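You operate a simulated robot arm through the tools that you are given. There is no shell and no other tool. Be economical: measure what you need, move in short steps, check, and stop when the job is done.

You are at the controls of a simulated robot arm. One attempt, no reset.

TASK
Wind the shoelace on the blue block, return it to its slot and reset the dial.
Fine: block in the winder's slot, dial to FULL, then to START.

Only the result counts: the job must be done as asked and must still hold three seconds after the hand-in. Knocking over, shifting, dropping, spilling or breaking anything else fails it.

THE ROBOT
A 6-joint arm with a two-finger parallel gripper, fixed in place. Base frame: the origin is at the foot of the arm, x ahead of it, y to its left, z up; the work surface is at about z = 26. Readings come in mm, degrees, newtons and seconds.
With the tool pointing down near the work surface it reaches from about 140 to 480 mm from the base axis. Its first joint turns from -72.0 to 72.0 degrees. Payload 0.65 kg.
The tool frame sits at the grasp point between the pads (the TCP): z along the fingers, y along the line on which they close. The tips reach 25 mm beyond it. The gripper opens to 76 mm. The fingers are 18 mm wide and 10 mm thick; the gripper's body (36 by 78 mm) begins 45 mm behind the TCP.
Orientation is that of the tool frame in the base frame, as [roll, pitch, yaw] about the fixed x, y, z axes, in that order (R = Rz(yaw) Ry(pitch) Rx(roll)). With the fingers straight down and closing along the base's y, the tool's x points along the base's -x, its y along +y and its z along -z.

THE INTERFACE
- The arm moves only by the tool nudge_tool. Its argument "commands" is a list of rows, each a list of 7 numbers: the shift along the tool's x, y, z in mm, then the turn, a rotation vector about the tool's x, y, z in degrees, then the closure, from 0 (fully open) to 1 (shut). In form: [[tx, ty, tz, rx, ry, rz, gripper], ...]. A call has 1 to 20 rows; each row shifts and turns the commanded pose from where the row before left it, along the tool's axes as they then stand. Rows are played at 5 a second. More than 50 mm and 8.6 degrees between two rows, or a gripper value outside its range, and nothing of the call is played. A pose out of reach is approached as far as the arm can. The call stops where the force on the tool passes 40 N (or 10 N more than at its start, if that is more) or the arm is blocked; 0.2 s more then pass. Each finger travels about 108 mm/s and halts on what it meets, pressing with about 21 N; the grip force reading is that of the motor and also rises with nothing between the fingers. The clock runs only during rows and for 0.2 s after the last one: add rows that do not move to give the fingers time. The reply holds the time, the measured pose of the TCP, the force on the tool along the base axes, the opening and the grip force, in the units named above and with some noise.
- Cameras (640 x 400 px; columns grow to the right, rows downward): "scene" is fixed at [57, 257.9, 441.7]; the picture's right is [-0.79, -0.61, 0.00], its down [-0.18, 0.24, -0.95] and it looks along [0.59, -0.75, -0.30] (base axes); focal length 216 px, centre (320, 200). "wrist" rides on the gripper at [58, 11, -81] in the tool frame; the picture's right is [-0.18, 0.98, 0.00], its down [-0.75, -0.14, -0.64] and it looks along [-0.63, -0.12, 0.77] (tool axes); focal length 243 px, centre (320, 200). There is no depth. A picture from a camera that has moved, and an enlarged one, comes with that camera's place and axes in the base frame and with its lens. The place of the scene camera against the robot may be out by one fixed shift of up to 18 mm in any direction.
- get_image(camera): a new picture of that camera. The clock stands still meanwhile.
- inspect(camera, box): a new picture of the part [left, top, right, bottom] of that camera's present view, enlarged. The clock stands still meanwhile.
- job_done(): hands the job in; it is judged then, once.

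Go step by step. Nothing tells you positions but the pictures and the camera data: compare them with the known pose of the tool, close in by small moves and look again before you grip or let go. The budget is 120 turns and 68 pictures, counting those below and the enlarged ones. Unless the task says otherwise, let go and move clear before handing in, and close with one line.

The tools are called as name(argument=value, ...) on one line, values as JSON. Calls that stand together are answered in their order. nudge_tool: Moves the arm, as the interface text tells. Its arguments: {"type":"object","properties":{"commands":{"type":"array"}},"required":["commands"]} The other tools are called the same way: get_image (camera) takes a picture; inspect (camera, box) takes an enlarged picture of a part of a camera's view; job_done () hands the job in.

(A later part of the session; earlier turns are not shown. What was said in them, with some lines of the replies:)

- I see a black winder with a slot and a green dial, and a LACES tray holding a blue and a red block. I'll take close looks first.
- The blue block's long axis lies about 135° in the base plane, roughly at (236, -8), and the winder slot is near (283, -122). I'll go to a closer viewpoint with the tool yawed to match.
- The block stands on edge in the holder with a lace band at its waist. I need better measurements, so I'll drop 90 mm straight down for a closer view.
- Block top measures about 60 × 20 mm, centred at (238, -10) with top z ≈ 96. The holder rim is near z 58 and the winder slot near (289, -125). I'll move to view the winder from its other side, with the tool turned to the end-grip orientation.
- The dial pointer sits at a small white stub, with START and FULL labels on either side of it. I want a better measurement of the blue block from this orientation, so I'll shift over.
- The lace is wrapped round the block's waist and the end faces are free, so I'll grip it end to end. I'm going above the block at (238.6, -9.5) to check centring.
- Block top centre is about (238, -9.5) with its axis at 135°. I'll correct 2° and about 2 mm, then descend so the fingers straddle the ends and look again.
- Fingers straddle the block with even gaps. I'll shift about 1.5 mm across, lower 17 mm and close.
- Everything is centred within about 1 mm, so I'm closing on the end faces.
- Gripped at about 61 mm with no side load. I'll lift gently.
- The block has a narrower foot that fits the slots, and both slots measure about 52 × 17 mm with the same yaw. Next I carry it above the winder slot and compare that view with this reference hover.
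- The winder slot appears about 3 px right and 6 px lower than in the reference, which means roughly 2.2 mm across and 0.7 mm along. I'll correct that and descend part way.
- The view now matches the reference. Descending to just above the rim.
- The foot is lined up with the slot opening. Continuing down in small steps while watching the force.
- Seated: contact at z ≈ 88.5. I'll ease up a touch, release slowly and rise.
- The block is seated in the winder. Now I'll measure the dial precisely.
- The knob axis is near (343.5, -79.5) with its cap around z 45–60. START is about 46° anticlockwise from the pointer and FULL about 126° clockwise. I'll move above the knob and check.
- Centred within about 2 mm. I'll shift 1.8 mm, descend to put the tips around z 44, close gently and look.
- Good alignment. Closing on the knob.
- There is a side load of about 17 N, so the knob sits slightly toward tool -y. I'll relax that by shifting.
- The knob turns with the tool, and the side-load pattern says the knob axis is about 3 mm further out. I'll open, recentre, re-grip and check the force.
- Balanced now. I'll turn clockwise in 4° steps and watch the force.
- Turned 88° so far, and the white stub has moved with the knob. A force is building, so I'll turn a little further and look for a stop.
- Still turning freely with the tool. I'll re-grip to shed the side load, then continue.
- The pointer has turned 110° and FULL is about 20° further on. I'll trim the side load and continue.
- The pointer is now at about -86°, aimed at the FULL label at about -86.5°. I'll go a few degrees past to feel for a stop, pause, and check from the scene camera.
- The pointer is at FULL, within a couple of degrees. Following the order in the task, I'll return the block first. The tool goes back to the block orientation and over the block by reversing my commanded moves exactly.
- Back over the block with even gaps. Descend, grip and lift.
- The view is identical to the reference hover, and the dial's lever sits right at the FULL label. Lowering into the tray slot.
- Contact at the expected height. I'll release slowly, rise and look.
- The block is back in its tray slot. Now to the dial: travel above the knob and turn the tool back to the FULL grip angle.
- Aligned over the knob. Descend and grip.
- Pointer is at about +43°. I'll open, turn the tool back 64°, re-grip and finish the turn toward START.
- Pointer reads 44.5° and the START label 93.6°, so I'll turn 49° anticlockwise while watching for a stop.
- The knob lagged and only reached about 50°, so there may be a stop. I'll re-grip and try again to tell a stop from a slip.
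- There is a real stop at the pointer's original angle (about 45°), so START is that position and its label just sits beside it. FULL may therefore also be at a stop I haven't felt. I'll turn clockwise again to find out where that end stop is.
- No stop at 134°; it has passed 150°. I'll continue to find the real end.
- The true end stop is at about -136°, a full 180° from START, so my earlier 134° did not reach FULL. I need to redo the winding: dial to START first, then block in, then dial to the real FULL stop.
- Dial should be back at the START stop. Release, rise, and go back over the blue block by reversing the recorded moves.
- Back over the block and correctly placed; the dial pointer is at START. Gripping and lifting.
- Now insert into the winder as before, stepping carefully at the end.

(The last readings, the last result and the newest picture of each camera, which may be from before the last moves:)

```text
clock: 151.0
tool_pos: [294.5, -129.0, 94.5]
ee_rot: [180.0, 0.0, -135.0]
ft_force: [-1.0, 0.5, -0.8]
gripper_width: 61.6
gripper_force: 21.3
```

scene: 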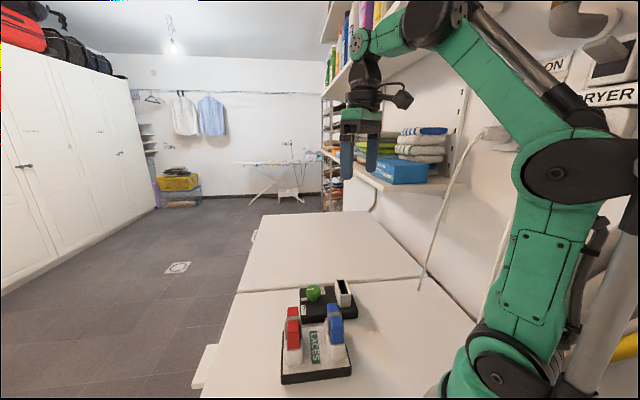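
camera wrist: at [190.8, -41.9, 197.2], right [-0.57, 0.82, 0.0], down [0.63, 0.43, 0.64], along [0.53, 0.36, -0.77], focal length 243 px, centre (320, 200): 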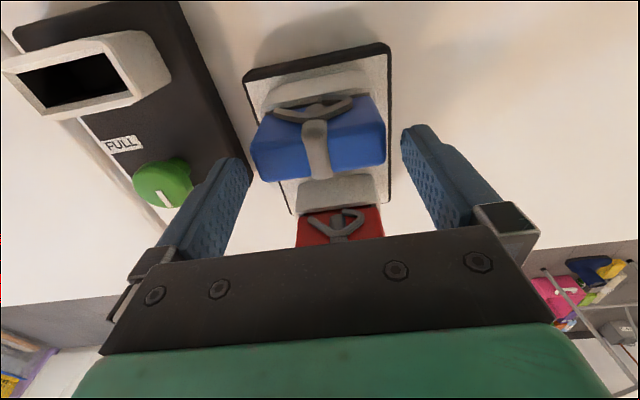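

nudge_tool(commands=[[0, 0, 1, 0, 0, 0, 0.4], [0, 0, 1, 0, 0, 0, 0.4], [0, 0, 1, 0, 0, 0, 0.4], [0, 0, 0.7, 0, 0, 0, 0.4], [0, 0, 0.5, 0, 0, 0, 0.4], [0, 0, 0, 0, 0, 0, 0.4]])

```text
clock: 152.4
tool_pos: [296.6, -128.4, 91.4]
ee_rot: [179.9, 0.0, -135.1]
ft_force: [-1.1, 0.5, 14.1]
gripper_width: 61.6
gripper_force: 21.1
```

Seated again. Release, rise, and move over the knob.

nudge_tool(commands=[[0, 0, -0.6, 0, 0, 0, 0.4], [0, 0, 0, 0, 0, 0, 0.18], [0, 0, 0, 0, 0, 0, 0.1], [0, 0, 0, 0, 0, 0, 0], [0, 0, 0, 0, 0, 0, 0], [0, 0, -5, 0, 0, 0, 0], [0, 0, -10, 0, 0, 0, 0], [0, 0, -15, 0, 0, 0, 0], [0, 0, -15, 0, 0, 0, 0], [0, 0, -20, 0, 0, 0, 0], [0, 0, 0, 0, 0, 0, 0]])

nudge_tool(commands=[[-12, 0, 0, 0, 0, 0, 0], [-12, 0, 0, 0, 0, 0, 0], [-12, 0, 0, 0, 0, 0, 0], [-12, 0, 0, 0, 0, 0, 0], [-12, -1, 0, 0, 0, 0, 0], [-12, 0, 0, 0, 0, 0, 0], [0, 0, 0, 0, 0, 0, 0], [0, 0, 0, 0, 0, 0, 0]])

inspect(camera="scene", box=[285, 255, 375, 370])

```text
clock: 154.8
tool_pos: [294.7, -127.9, 156.2]
ee_rot: [179.9, 0.0, -135.0]
ft_force: [-0.8, 0.4, -0.6]
gripper_width: 76.3
gripper_force: 0.0
```

```text
clock: 156.6
tool_pos: [346.2, -77.4, 156.7]
ee_rot: [180.0, 0.0, -134.9]
ft_force: [-0.2, -0.6, -1.1]
gripper_width: 76.0
gripper_force: 0.1
```

```text
3.48 times, centred on (330, 312) of scene
camera zoom: at [57.0, 257.9, 441.7], right [-0.79, -0.61, 0.0], down [-0.18, 0.24, -0.95], along [0.59, -0.75, -0.3], focal length 750 px, centre (285, -191)
```

zoom: 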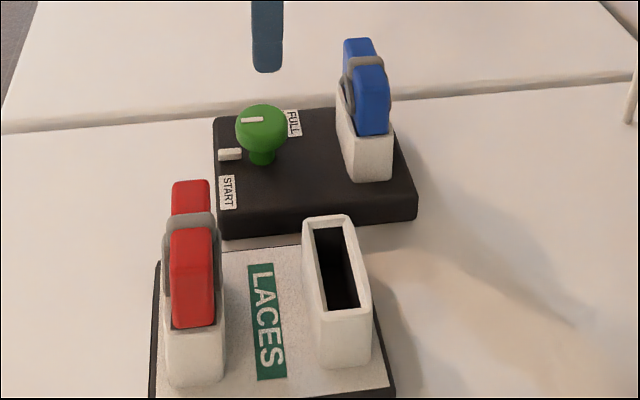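

Block seated, dial at START. Descend to the knob, grip, and turn fully clockwise in stages to the FULL stop.

nudge_tool(commands=[[0, 0, 15, 0, 0, 0, 0], [0, 0, 15, 0, 0, 0, 0], [0, 0, 15, 0, 0, 0, 0], [0, 0, 15, 0, 0, 0, 0], [0, 0, 10, 0, 0, 0, 0], [0, 0, 10, 0, 0, 0, 0], [0, 0, 5.5, 0, 0, 0, 0], [0, 0, 0, 0, 0, 0, 0.3], [0, 0, 0, 0, 0, 0, 0.42], [0, 0, 0, 0, 0, 0, 0.5], [0, 0, 0, 0, 0, 0, 0.65], [0, 0, 0, 0, 0, 0, 0.7], [0, 0, 0, 0, 0, 0, 0.7]])

nudge_tool(commands=[[0, 0, 0, 0, 0, 4, 0.7], [0, 0, 0, 0, 0, 4, 0.7], [0, 0, 0, 0, 0, 4, 0.7], [0, 0, 0, 0, 0, 4, 0.7], [0, 0, 0, 0, 0, 4, 0.7], [0, 0, 0, 0, 0, 4, 0.7], [0, 0, 0, 0, 0, 4, 0.7], [0, 0, 0, 0, 0, 4, 0.7], [0, 0, 0, 0, 0, 4, 0.7], [0, 0, 0, 0, 0, 4, 0.7], [0, 0, 0, 0, 0, 4, 0.7], [0, 0, 0, 0, 0, 4, 0.7], [0, 0, 0, 0, 0, 4, 0.7], [0, 0, 0, 0, 0, 4, 0.7], [0, 0, 0, 0, 0, 4, 0.7], [0, 0, 0, 0, 0, 0, 0.7]])

nudge_tool(commands=[[0, 0, 0, 0, 0, 0, 0.42], [0, 0, 0, 0, 0, 0, 0.5], [0, 0, 0, 0, 0, 0, 0.7], [0, 0, 0, 0, 0, 0, 0.7], [0, 0, 0, 0, 0, 4, 0.7], [0, 0, 0, 0, 0, 4, 0.7], [0, 0, 0, 0, 0, 4, 0.7], [0, 0, 0, 0, 0, 4, 0.7], [0, 0, 0, 0, 0, 4, 0.7], [0, 0, 0, 0, 0, 4, 0.7], [0, 0, 0, 0, 0, 4, 0.7], [0, 0, 0, 0, 0, 4, 0.7], [0, 0, 0, 0, 0, 4, 0.7], [0, 0, 0, 0, 0, 4, 0.7], [0, 0, 0, 0, 0, 4, 0.7], [0, 0, 0, 0, 0, 4, 0.7], [0, 0, 0, 0, 0, 4, 0.7], [0, 0, 0, 0, 0, 4, 0.7], [0, 0, 0, 0, 0, 4, 0.7], [0, 0, 0, 0, 0, 4, 0.7]])

```text
clock: 159.4
tool_pos: [347.6, -77.5, 70.8]
ee_rot: [179.9, -0.1, -135.0]
ft_force: [-12.2, 9.0, -0.1]
gripper_width: 37.9
gripper_force: 20.9
```

```text
clock: 162.8
tool_pos: [346.5, -77.8, 70.1]
ee_rot: [-180.0, 0.1, 165.0]
ft_force: [13.0, -3.7, 2.6]
gripper_width: 37.2
gripper_force: 20.9
```

```text
clock: 167.0
tool_pos: [347.2, -77.6, 70.9]
ee_rot: [179.9, 0.1, 101.0]
ft_force: [7.8, 4.9, 0.6]
gripper_width: 37.4
gripper_force: 21.0
```

nudge_tool(commands=[[0, 0, 0, 0, 0, 0, 0.3], [0, 0, 0, 0, 0, 0, 0.3], [0, 0, 0, 0, 0, -8, 0.3], [0, 0, 0, 0, 0, -8, 0.3], [0, 0, 0, 0, 0, -8, 0.3], [0, 0, 0, 0, 0, -8, 0.3], [0, 0, 0, 0, 0, -8, 0.3], [0, 0, 0, 0, 0, -8, 0.3], [0, 0, 0, 0, 0, -8, 0.3], [0, 0, 0, 0, 0, -8, 0.3], [0, 0, 0, 0, 0, -8, 0.3], [0, 0, 0, 0, 0, -8, 0.3], [0, 0, 0, 0, 0, -8, 0.3], [0, 0, 0, 0, 0, -8, 0.3], [0, 0, 0, 0, 0, 0, 0.42], [0, 0, 0, 0, 0, 0, 0.5], [0, 0, 0, 0, 0, 0, 0.7], [0, 0, 0, 0, 0, 0, 0.7], [0, 0, 0, 0, 0, 0, 0.7]])

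nudge_tool(commands=[[0, 0, 0, 0, 0, 4, 0.7], [0, 0, 0, 0, 0, 4, 0.7], [0, 0, 0, 0, 0, 4, 0.7], [0, 0, 0, 0, 0, 4, 0.7], [0, 0, 0, 0, 0, 4, 0.7], [0, 0, 0, 0, 0, 4, 0.7], [0, 0, 0, 0, 0, 4, 0.7], [0, 0, 0, 0, 0, 4, 0.7], [0, 0, 0, 0, 0, 4, 0.7], [0, 0, 0, 0, 0, 4, 0.7], [0, 0, 0, 0, 0, 4, 0.7], [0, 0, 0, 0, 0, 4, 0.7], [0, 0, 0, 0, 0, 4, 0.7], [0, 0, 0, 0, 0, 4, 0.7], [0, 0, 0, 0, 0, 4, 0.7], [0, 0, 0, 0, 0, 4, 0.7], [0, 0, 0, 0, 0, 4, 0.7], [0, 0, 0, 0, 0, 0, 0.7], [0, 0, 0, 0, 0, 0, 0.7], [0, 0, 0, 0, 0, 0, 0.7]])

nudge_tool(commands=[[0, 0, 0, 0, 0, 0, 0.42], [0, 0, 0, 0, 0, 0, 0.2], [0, 0, 0, 0, 0, 0, 0], [0, 0, -10, 0, 0, 0, 0], [0, 0, -15, 0, 0, 0, 0], [0, 0, -20, 0, 0, 0, 0], [0, 0, -20, 0, 0, 0, 0], [0, 0, -20, 0, 0, 0, 0], [0, 0, 0, 0, 0, 0, 0]])

inspect(camera="scene", box=[285, 255, 375, 370])

```text
clock: 171.0
tool_pos: [347.3, -78.8, 71.0]
ee_rot: [180.0, 0.0, -163.0]
ft_force: [2.1, -2.9, -0.5]
gripper_width: 37.5
gripper_force: 21.2
```

```text
clock: 175.2
tool_pos: [346.8, -77.2, 70.0]
ee_rot: [179.9, 0.1, 129.0]
ft_force: [7.8, 17.7, -0.4]
gripper_width: 37.2
gripper_force: 21.4
```

```text
clock: 177.2
tool_pos: [346.5, -77.7, 156.3]
ee_rot: [180.0, 0.0, 129.0]
ft_force: [-0.7, 0.0, 0.4]
gripper_width: 76.2
gripper_force: 0.1
```

```text
3.48 times, centred on (330, 312) of scene
camera zoom: at [57.0, 257.9, 441.7], right [-0.79, -0.61, 0.0], down [-0.18, 0.24, -0.95], along [0.59, -0.75, -0.3], focal length 750 px, centre (285, -191)
```

zoom: 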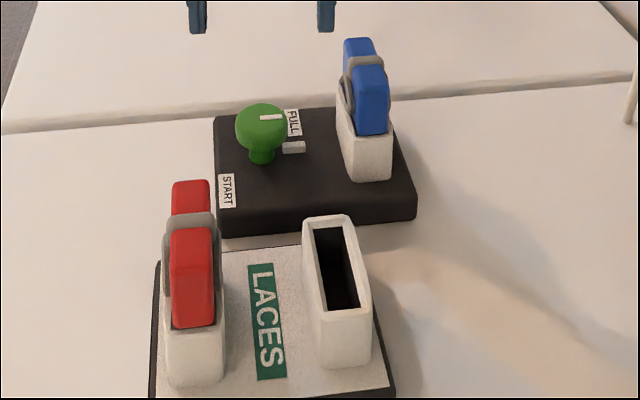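

FULL is reached: the pointer is at the far stop with the lever beside the FULL label, and the block is in place. Next, the block goes back to the tray.

nudge_tool(commands=[[0, 0, 0, 0, 0, -8, 0], [0, 0, 0, 0, 0, -8, 0], [0, 0, 0, 0, 0, -8, 0], [0, 0, 0, 0, 0, -8, 0], [0, 0, 0, 0, 0, -8, 0], [0, 0, 0, 0, 0, -8, 0], [0, 0, 0, 0, 0, -8, 0], [0, 0, 0, 0, 0, -8, 0], [0, 0, 0, 0, 0, -8, 0], [0, 0, 0, 0, 0, -8, 0], [0, 0, 0, 0, 0, -8, 0], [0, 0, 0, 0, 0, -8, 0], [0, 0, 0, 0, 0, 0, 0]])

nudge_tool(commands=[[12, 0, 0, 0, 0, 0, 0], [12, 0, 0, 0, 0, 0, 0], [12, 0, 0, 0, 0, 0, 0], [12, 0, 0, 0, 0, 0, 0], [12, 1, 0, 0, 0, 0, 0], [12, 0, 0, 0, 0, 0, 0], [0, 0, 10, 0, 0, 0, 0], [0, 0, 10, 0, 0, 0, 0], [0, 0, 10, 0, 0, 0, 0], [0, 0, 10, 0, 0, 0, 0], [0, 0, 0, 0, 0, 0, 0]])

```text
clock: 180.0
tool_pos: [346.7, -77.0, 155.6]
ee_rot: [180.0, 0.0, -135.0]
ft_force: [0.7, -0.2, 0.1]
gripper_width: 76.2
gripper_force: 0.0
```

```text
clock: 182.4
tool_pos: [295.1, -128.4, 115.6]
ee_rot: [-180.0, 0.1, -135.1]
ft_force: [-0.5, 0.3, 0.4]
gripper_width: 76.0
gripper_force: 0.0
```

nudge_tool(commands=[[0, 0, 8, 0, 0, 0, 0], [0, 0, 8, 0, 0, 0, 0], [0, 0, 8, 0, 0, 0, 0], [0, 0, 0.8, 0, 0, 0, 0], [0, 0, 0, 0, 0, 0, 0.12], [0, 0, 0, 0, 0, 0, 0.18], [0, 0, 0, 0, 0, 0, 0.25], [0, 0, 0, 0, 0, 0, 0.4], [0, 0, 0, 0, 0, 0, 0.4], [0, 0, 0, 0, 0, 0, 0.4]])

nudge_tool(commands=[[0, 0, -3, 0, 0, 0, 0.4], [0, 0, -5, 0, 0, 0, 0.4], [0, 0, -8, 0, 0, 0, 0.4], [0, 0, -8, 0, 0, 0, 0.4], [0, 0, -8, 0, 0, 0, 0.4], [0, 0, -8, 0, 0, 0, 0.4], [0, 0, -8, 0, 0, 0, 0.4], [0, 0, -8, 0, 0, 0, 0.4], [0, 0, -8, 0, 0, 0, 0.4], [0, 0, -8, 0, 0, 0, 0.4], [0, 0, -8, 0, 0, 0, 0.4], [0, 0, 0, 0, 0, 0, 0.4]])

nudge_tool(commands=[[-5.59, 15.51, 0, 0, 0, 0, 0.4], [-5.59, 15.51, 0, 0, 0, 0, 0.4], [-5.59, 15.51, 0, 0, 0, 0, 0.4], [-5.59, 15.51, 0, 0, 0, 0, 0.4], [-5.59, 15.51, 0, 0, 0, 0, 0.4], [-5.59, 15.51, 0, 0, 0, 0, 0.4], [-5.59, 15.51, 0, 0, 0, 0, 0.4], [-5.59, 15.51, 0, 0, 0, 0, 0.4], [0, 0, 0, 0, 0, 0, 0.4], [0, 0, 0, 0, 0, 0, 0.4]])

inspect(camera="wrist", box=[230, 30, 410, 230])

```text
clock: 184.6
tool_pos: [295.7, -127.0, 90.4]
ee_rot: [180.0, 0.0, -135.0]
ft_force: [-0.4, -0.5, -0.3]
gripper_width: 61.3
gripper_force: 21.2
```

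```text
clock: 187.2
tool_pos: [295.1, -128.7, 171.1]
ee_rot: [-180.0, 0.0, -134.9]
ft_force: [-0.3, -0.6, -1.6]
gripper_width: 61.4
gripper_force: 20.6
```

```text
clock: 189.4
tool_pos: [238.6, -7.9, 170.8]
ee_rot: [180.0, 0.0, -134.9]
ft_force: [0.2, -0.1, -0.6]
gripper_width: 61.1
gripper_force: 20.4
```

```text
2.00 times, centred on (320, 130) of wrist
camera zoom: at [190.1, -41.6, 252.3], right [-0.57, 0.82, 0.0], down [0.63, 0.43, 0.64], along [0.53, 0.36, -0.77], focal length 485 px, centre (320, 340)
```

zoom: 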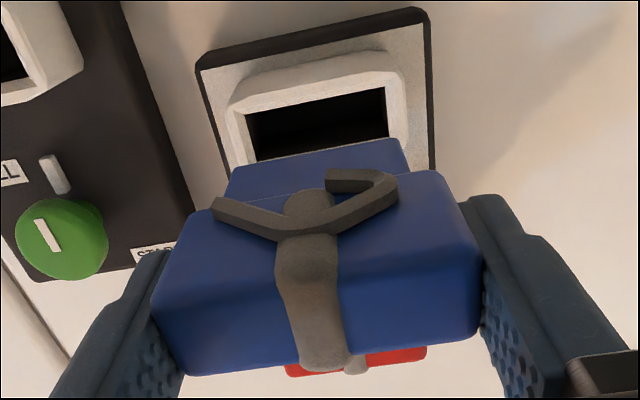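

The hover matches the reference again. Lowering into the tray slot.

nudge_tool(commands=[[0, 0, 7, 0, 0, 0, 0.4], [0, 0, 7, 0, 0, 0, 0.4], [0, 0, 7, 0, 0, 0, 0.4], [0, 0, 7, 0, 0, 0, 0.4], [0, 0, 7, 0, 0, 0, 0.4], [0, 0, 5, 0, 0, 0, 0.4], [0, 0, 4, 0, 0, 0, 0.4], [0, 0, 3, 0, 0, 0, 0.4], [0, 0, 3, 0, 0, 0, 0.4], [0, 0, 3, 0, 0, 0, 0.4], [0, 0, 3, 0, 0, 0, 0.4], [0, 0, 3, 0, 0, 0, 0.4], [0, 0, 3, 0, 0, 0, 0.4], [0, 0, 3, 0, 0, 0, 0.4], [0, 0, 3, 0, 0, 0, 0.4], [0, 0, 3, 0, 0, 0, 0.4], [0, 0, 3, 0, 0, 0, 0.4], [0, 0, 3, 0, 0, 0, 0.4], [0, 0, 0, 0, 0, 0, 0.4]])

nudge_tool(commands=[[0, 0, 1, 0, 0, 0, 0.4], [0, 0, 0.8, 0, 0, 0, 0.4], [0, 0, 0.6, 0, 0, 0, 0.4], [0, 0, 0, 0, 0, 0, 0.4]])

```text
clock: 193.4
tool_pos: [239.4, -7.4, 93.1]
ee_rot: [180.0, 0.1, -135.0]
ft_force: [0.1, -0.4, -1.4]
gripper_width: 61.7
gripper_force: 21.0
```

```text
clock: 194.4
tool_pos: [240.2, -8.4, 91.6]
ee_rot: [-180.0, 0.0, -135.0]
ft_force: [0.6, -0.4, -0.2]
gripper_width: 61.4
gripper_force: 20.9
```

nudge_tool(commands=[[0, 0, 0.6, 0, 0, 0, 0.4], [0, 0, 0.5, 0, 0, 0, 0.4], [0, 0, 0, 0, 0, 0, 0.4]])

```text
clock: 195.2
tool_pos: [239.5, -8.4, 90.5]
ee_rot: [179.9, 0.0, -135.0]
ft_force: [-0.2, -0.5, 12.6]
gripper_width: 61.7
gripper_force: 21.1
```

Seated. Release, rise, travel to the knob and rotate the tool for the anticlockwise turn.

nudge_tool(commands=[[0, 0, -0.6, 0, 0, 0, 0.4], [0, 0, 0, 0, 0, 0, 0.18], [0, 0, 0, 0, 0, 0, 0.1], [0, 0, 0, 0, 0, 0, 0], [0, 0, 0, 0, 0, 0, 0], [0, 0, -5, 0, 0, 0, 0], [0, 0, -10, 0, 0, 0, 0], [0, 0, -15, 0, 0, 0, 0], [0, 0, -15, 0, 0, 0, 0], [0, 0, -20, 0, 0, 0, 0], [0, 0, 0, 0, 0, 0, 0]])

nudge_tool(commands=[[-3.9, -17.87, 0, 0, 0, 0, 0], [-3.9, -17.87, 0, 0, 0, 0, 0], [-3.9, -17.87, 0, 0, 0, 0, 0], [-3.9, -17.87, 0, 0, 0, 0, 0], [-3.9, -17.87, 0, 0, 0, 0, 0], [-3.9, -17.87, 0, 0, 0, 0, 0], [-3.9, -17.87, 0, 0, 0, 0, 0], [0, 0, 0, 0, 0, 0, 0]])

nudge_tool(commands=[[0, 0, 0, 0, 0, 8, 0], [0, 0, 0, 0, 0, 8, 0], [0, 0, 0, 0, 0, 8, 0], [0, 0, 0, 0, 0, 8, 0], [0, 0, 0, 0, 0, 8, 0], [0, 0, 0, 0, 0, 8, 0], [0, 0, 0, 0, 0, 8, 0], [0, 0, 0, 0, 0, 8, 0], [0, 0, 0, 0, 0, 8, 0], [0, 0, 0, 0, 0, 8, 0], [0, 0, 0, 0, 0, 8, 0], [0, 0, 0, 0, 0, 8, 0], [0, 0, 0, 0, 0, 8, 0], [0, 0, 0, 0, 0, 8, 0], [0, 0, 0, 0, 0, 8, 0], [0, 0, 0, 0, 0, 6, 0], [0, 0, 0, 0, 0, 0, 0]])

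nudge_tool(commands=[[0, 0, 15, 0, 0, 0, 0], [0, 0, 15, 0, 0, 0, 0], [0, 0, 15, 0, 0, 0, 0], [0, 0, 15, 0, 0, 0, 0], [0, 0, 10, 0, 0, 0, 0], [0, 0, 10, 0, 0, 0, 0], [0, 0, 5, 0, 0, 0, 0], [0, 0, 0, 0, 0, 0, 0.3], [0, 0, 0, 0, 0, 0, 0.42], [0, 0, 0, 0, 0, 0, 0.5], [0, 0, 0, 0, 0, 0, 0.65], [0, 0, 0, 0, 0, 0, 0.7], [0, 0, 0, 0, 0, 0, 0.7]])

```text
clock: 197.6
tool_pos: [239.2, -7.3, 155.7]
ee_rot: [179.9, 0.0, -135.1]
ft_force: [0.4, 0.6, -0.9]
gripper_width: 75.7
gripper_force: 0.1
```

```text
clock: 199.4
tool_pos: [347.6, -78.5, 156.0]
ee_rot: [-179.9, 0.0, -134.9]
ft_force: [0.6, -0.3, -0.3]
gripper_width: 76.0
gripper_force: 0.1
```

```text
clock: 203.0
tool_pos: [346.8, -77.9, 156.7]
ee_rot: [179.9, 0.1, 98.9]
ft_force: [-0.6, 0.4, 0.9]
gripper_width: 75.9
gripper_force: 0.1
```

```text
clock: 205.8
tool_pos: [348.0, -77.7, 71.3]
ee_rot: [179.9, -0.1, 99.0]
ft_force: [-2.7, 0.0, -0.8]
gripper_width: 37.1
gripper_force: 20.8
```

Gripped cleanly. Turning anticlockwise to START with the same staged sequence as before.

nudge_tool(commands=[[0, 0, 0, 0, 0, -4, 0.7], [0, 0, 0, 0, 0, -4, 0.7], [0, 0, 0, 0, 0, -4, 0.7], [0, 0, 0, 0, 0, -4, 0.7], [0, 0, 0, 0, 0, -4, 0.7], [0, 0, 0, 0, 0, -4, 0.7], [0, 0, 0, 0, 0, -4, 0.7], [0, 0, 0, 0, 0, -4, 0.7], [0, 0, 0, 0, 0, -4, 0.7], [0, 0, 0, 0, 0, -4, 0.7], [0, 0, 0, 0, 0, -4, 0.7], [0, 0, 0, 0, 0, -4, 0.7], [0, 0, 0, 0, 0, -4, 0.7], [0, 0, 0, 0, 0, -4, 0.7], [0, 0, 0, 0, 0, -4, 0.7], [0, 0, 0, 0, 0, -4, 0.7], [0, 0, 0, 0, 0, 0, 0.7]])

nudge_tool(commands=[[0, 0, 0, 0, 0, 0, 0.42], [0, 0, 0, 0, 0, 0, 0.5], [0, 0, 0, 0, 0, 0, 0.7], [0, 0, 0, 0, 0, 0, 0.7], [0, 0, 0, 0, 0, -4, 0.7], [0, 0, 0, 0, 0, -4, 0.7], [0, 0, 0, 0, 0, -4, 0.7], [0, 0, 0, 0, 0, -4, 0.7], [0, 0, 0, 0, 0, -4, 0.7], [0, 0, 0, 0, 0, -4, 0.7], [0, 0, 0, 0, 0, -4, 0.7], [0, 0, 0, 0, 0, -4, 0.7], [0, 0, 0, 0, 0, -4, 0.7], [0, 0, 0, 0, 0, -4, 0.7], [0, 0, 0, 0, 0, -4, 0.7], [0, 0, 0, 0, 0, -4, 0.7], [0, 0, 0, 0, 0, -4, 0.7], [0, 0, 0, 0, 0, -4, 0.7], [0, 0, 0, 0, 0, -4, 0.7], [0, 0, 0, 0, 0, -2, 0.7]])

nudge_tool(commands=[[0, 0, 0, 0, 0, 0, 0.3], [0, 0, 0, 0, 0, 0, 0.3], [0, 0, 0, 0, 0, 8, 0.3], [0, 0, 0, 0, 0, 8, 0.3], [0, 0, 0, 0, 0, 8, 0.3], [0, 0, 0, 0, 0, 8, 0.3], [0, 0, 0, 0, 0, 8, 0.3], [0, 0, 0, 0, 0, 8, 0.3], [0, 0, 0, 0, 0, 8, 0.3], [0, 0, 0, 0, 0, 8, 0.3], [0, 0, 0, 0, 0, 0, 0.42], [0, 0, 0, 0, 0, 0, 0.5], [0, 0, 0, 0, 0, 0, 0.7], [0, 0, 0, 0, 0, 0, 0.7], [0, 0, 0, 0, 0, 0, 0.7]])

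nudge_tool(commands=[[0, 0, 0, 0, 0, -4, 0.7], [0, 0, 0, 0, 0, -4, 0.7], [0, 0, 0, 0, 0, -4, 0.7], [0, 0, 0, 0, 0, -4, 0.7], [0, 0, 0, 0, 0, -4, 0.7], [0, 0, 0, 0, 0, -4, 0.7], [0, 0, 0, 0, 0, -4, 0.7], [0, 0, 0, 0, 0, -4, 0.7], [0, 0, 0, 0, 0, -4, 0.7], [0, 0, 0, 0, 0, -4, 0.7], [0, 0, 0, 0, 0, -4, 0.7], [0, 0, 0, 0, 0, -4, 0.7], [0, 0, 0, 0, 0, -4, 0.7], [0, 0, 0, 0, 0, -4, 0.7], [0, 0, 0, 0, 0, -4, 0.7], [0, 0, 0, 0, 0, 0, 0.7]])

nudge_tool(commands=[[0, 0, 0, 0, 0, 0, 0.42], [0, 0, 0, 0, 0, 0, 0.2], [0, 0, 0, 0, 0, 0, 0], [0, 0, -10, 0, 0, 0, 0], [0, 0, -15, 0, 0, 0, 0], [0, 0, -20, 0, 0, 0, 0], [0, 0, -20, 0, 0, 0, 0], [0, 0, -20, 0, 0, 0, 0], [0, 0, -20, 0, 0, 0, 0], [0, 0, 0, 0, 0, 0, 0]])

inspect(camera="scene", box=[285, 255, 375, 370])

```text
clock: 209.4
tool_pos: [348.0, -78.2, 70.8]
ee_rot: [180.0, 0.0, 163.2]
ft_force: [2.6, 2.2, -0.3]
gripper_width: 37.3
gripper_force: 21.2
```

```text
clock: 213.6
tool_pos: [347.3, -77.3, 71.7]
ee_rot: [-179.9, 0.0, -135.0]
ft_force: [0.6, -14.5, 8.6]
gripper_width: 37.3
gripper_force: 20.2
```

```text
clock: 216.8
tool_pos: [346.2, -78.3, 71.5]
ee_rot: [-179.9, 0.1, 160.9]
ft_force: [-2.4, -4.4, -0.5]
gripper_width: 37.0
gripper_force: 20.7
```

```text
clock: 220.2
tool_pos: [346.5, -76.8, 71.3]
ee_rot: [180.0, 0.1, -138.8]
ft_force: [9.1, -7.4, -0.2]
gripper_width: 37.4
gripper_force: 21.3
```

```text
clock: 222.4
tool_pos: [347.1, -77.5, 175.2]
ee_rot: [-180.0, -0.1, -139.0]
ft_force: [0.2, 0.1, 0.0]
gripper_width: 76.1
gripper_force: 0.1
```

```text
3.48 times, centred on (330, 312) of scene
camera zoom: at [57.0, 257.9, 441.7], right [-0.79, -0.61, 0.0], down [-0.18, 0.24, -0.95], along [0.59, -0.75, -0.3], focal length 750 px, centre (285, -191)
```

zoom: 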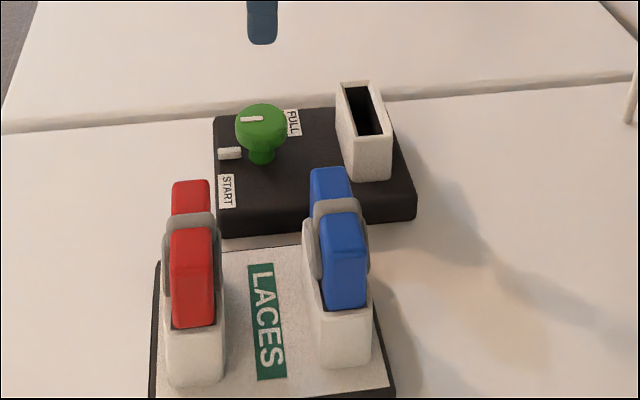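

The block is seated in its tray slot, the dial is back at START, the arm is clear and nothing else has shifted. Handing in.

job_done()

```text
The job is handed in.
```

I ran the blue block through the winder with the dial turned to its FULL stop. It is back in its tray slot with the dial at START. The lace looked the same in the pictures before and after, so I could not confirm the winding by eye.
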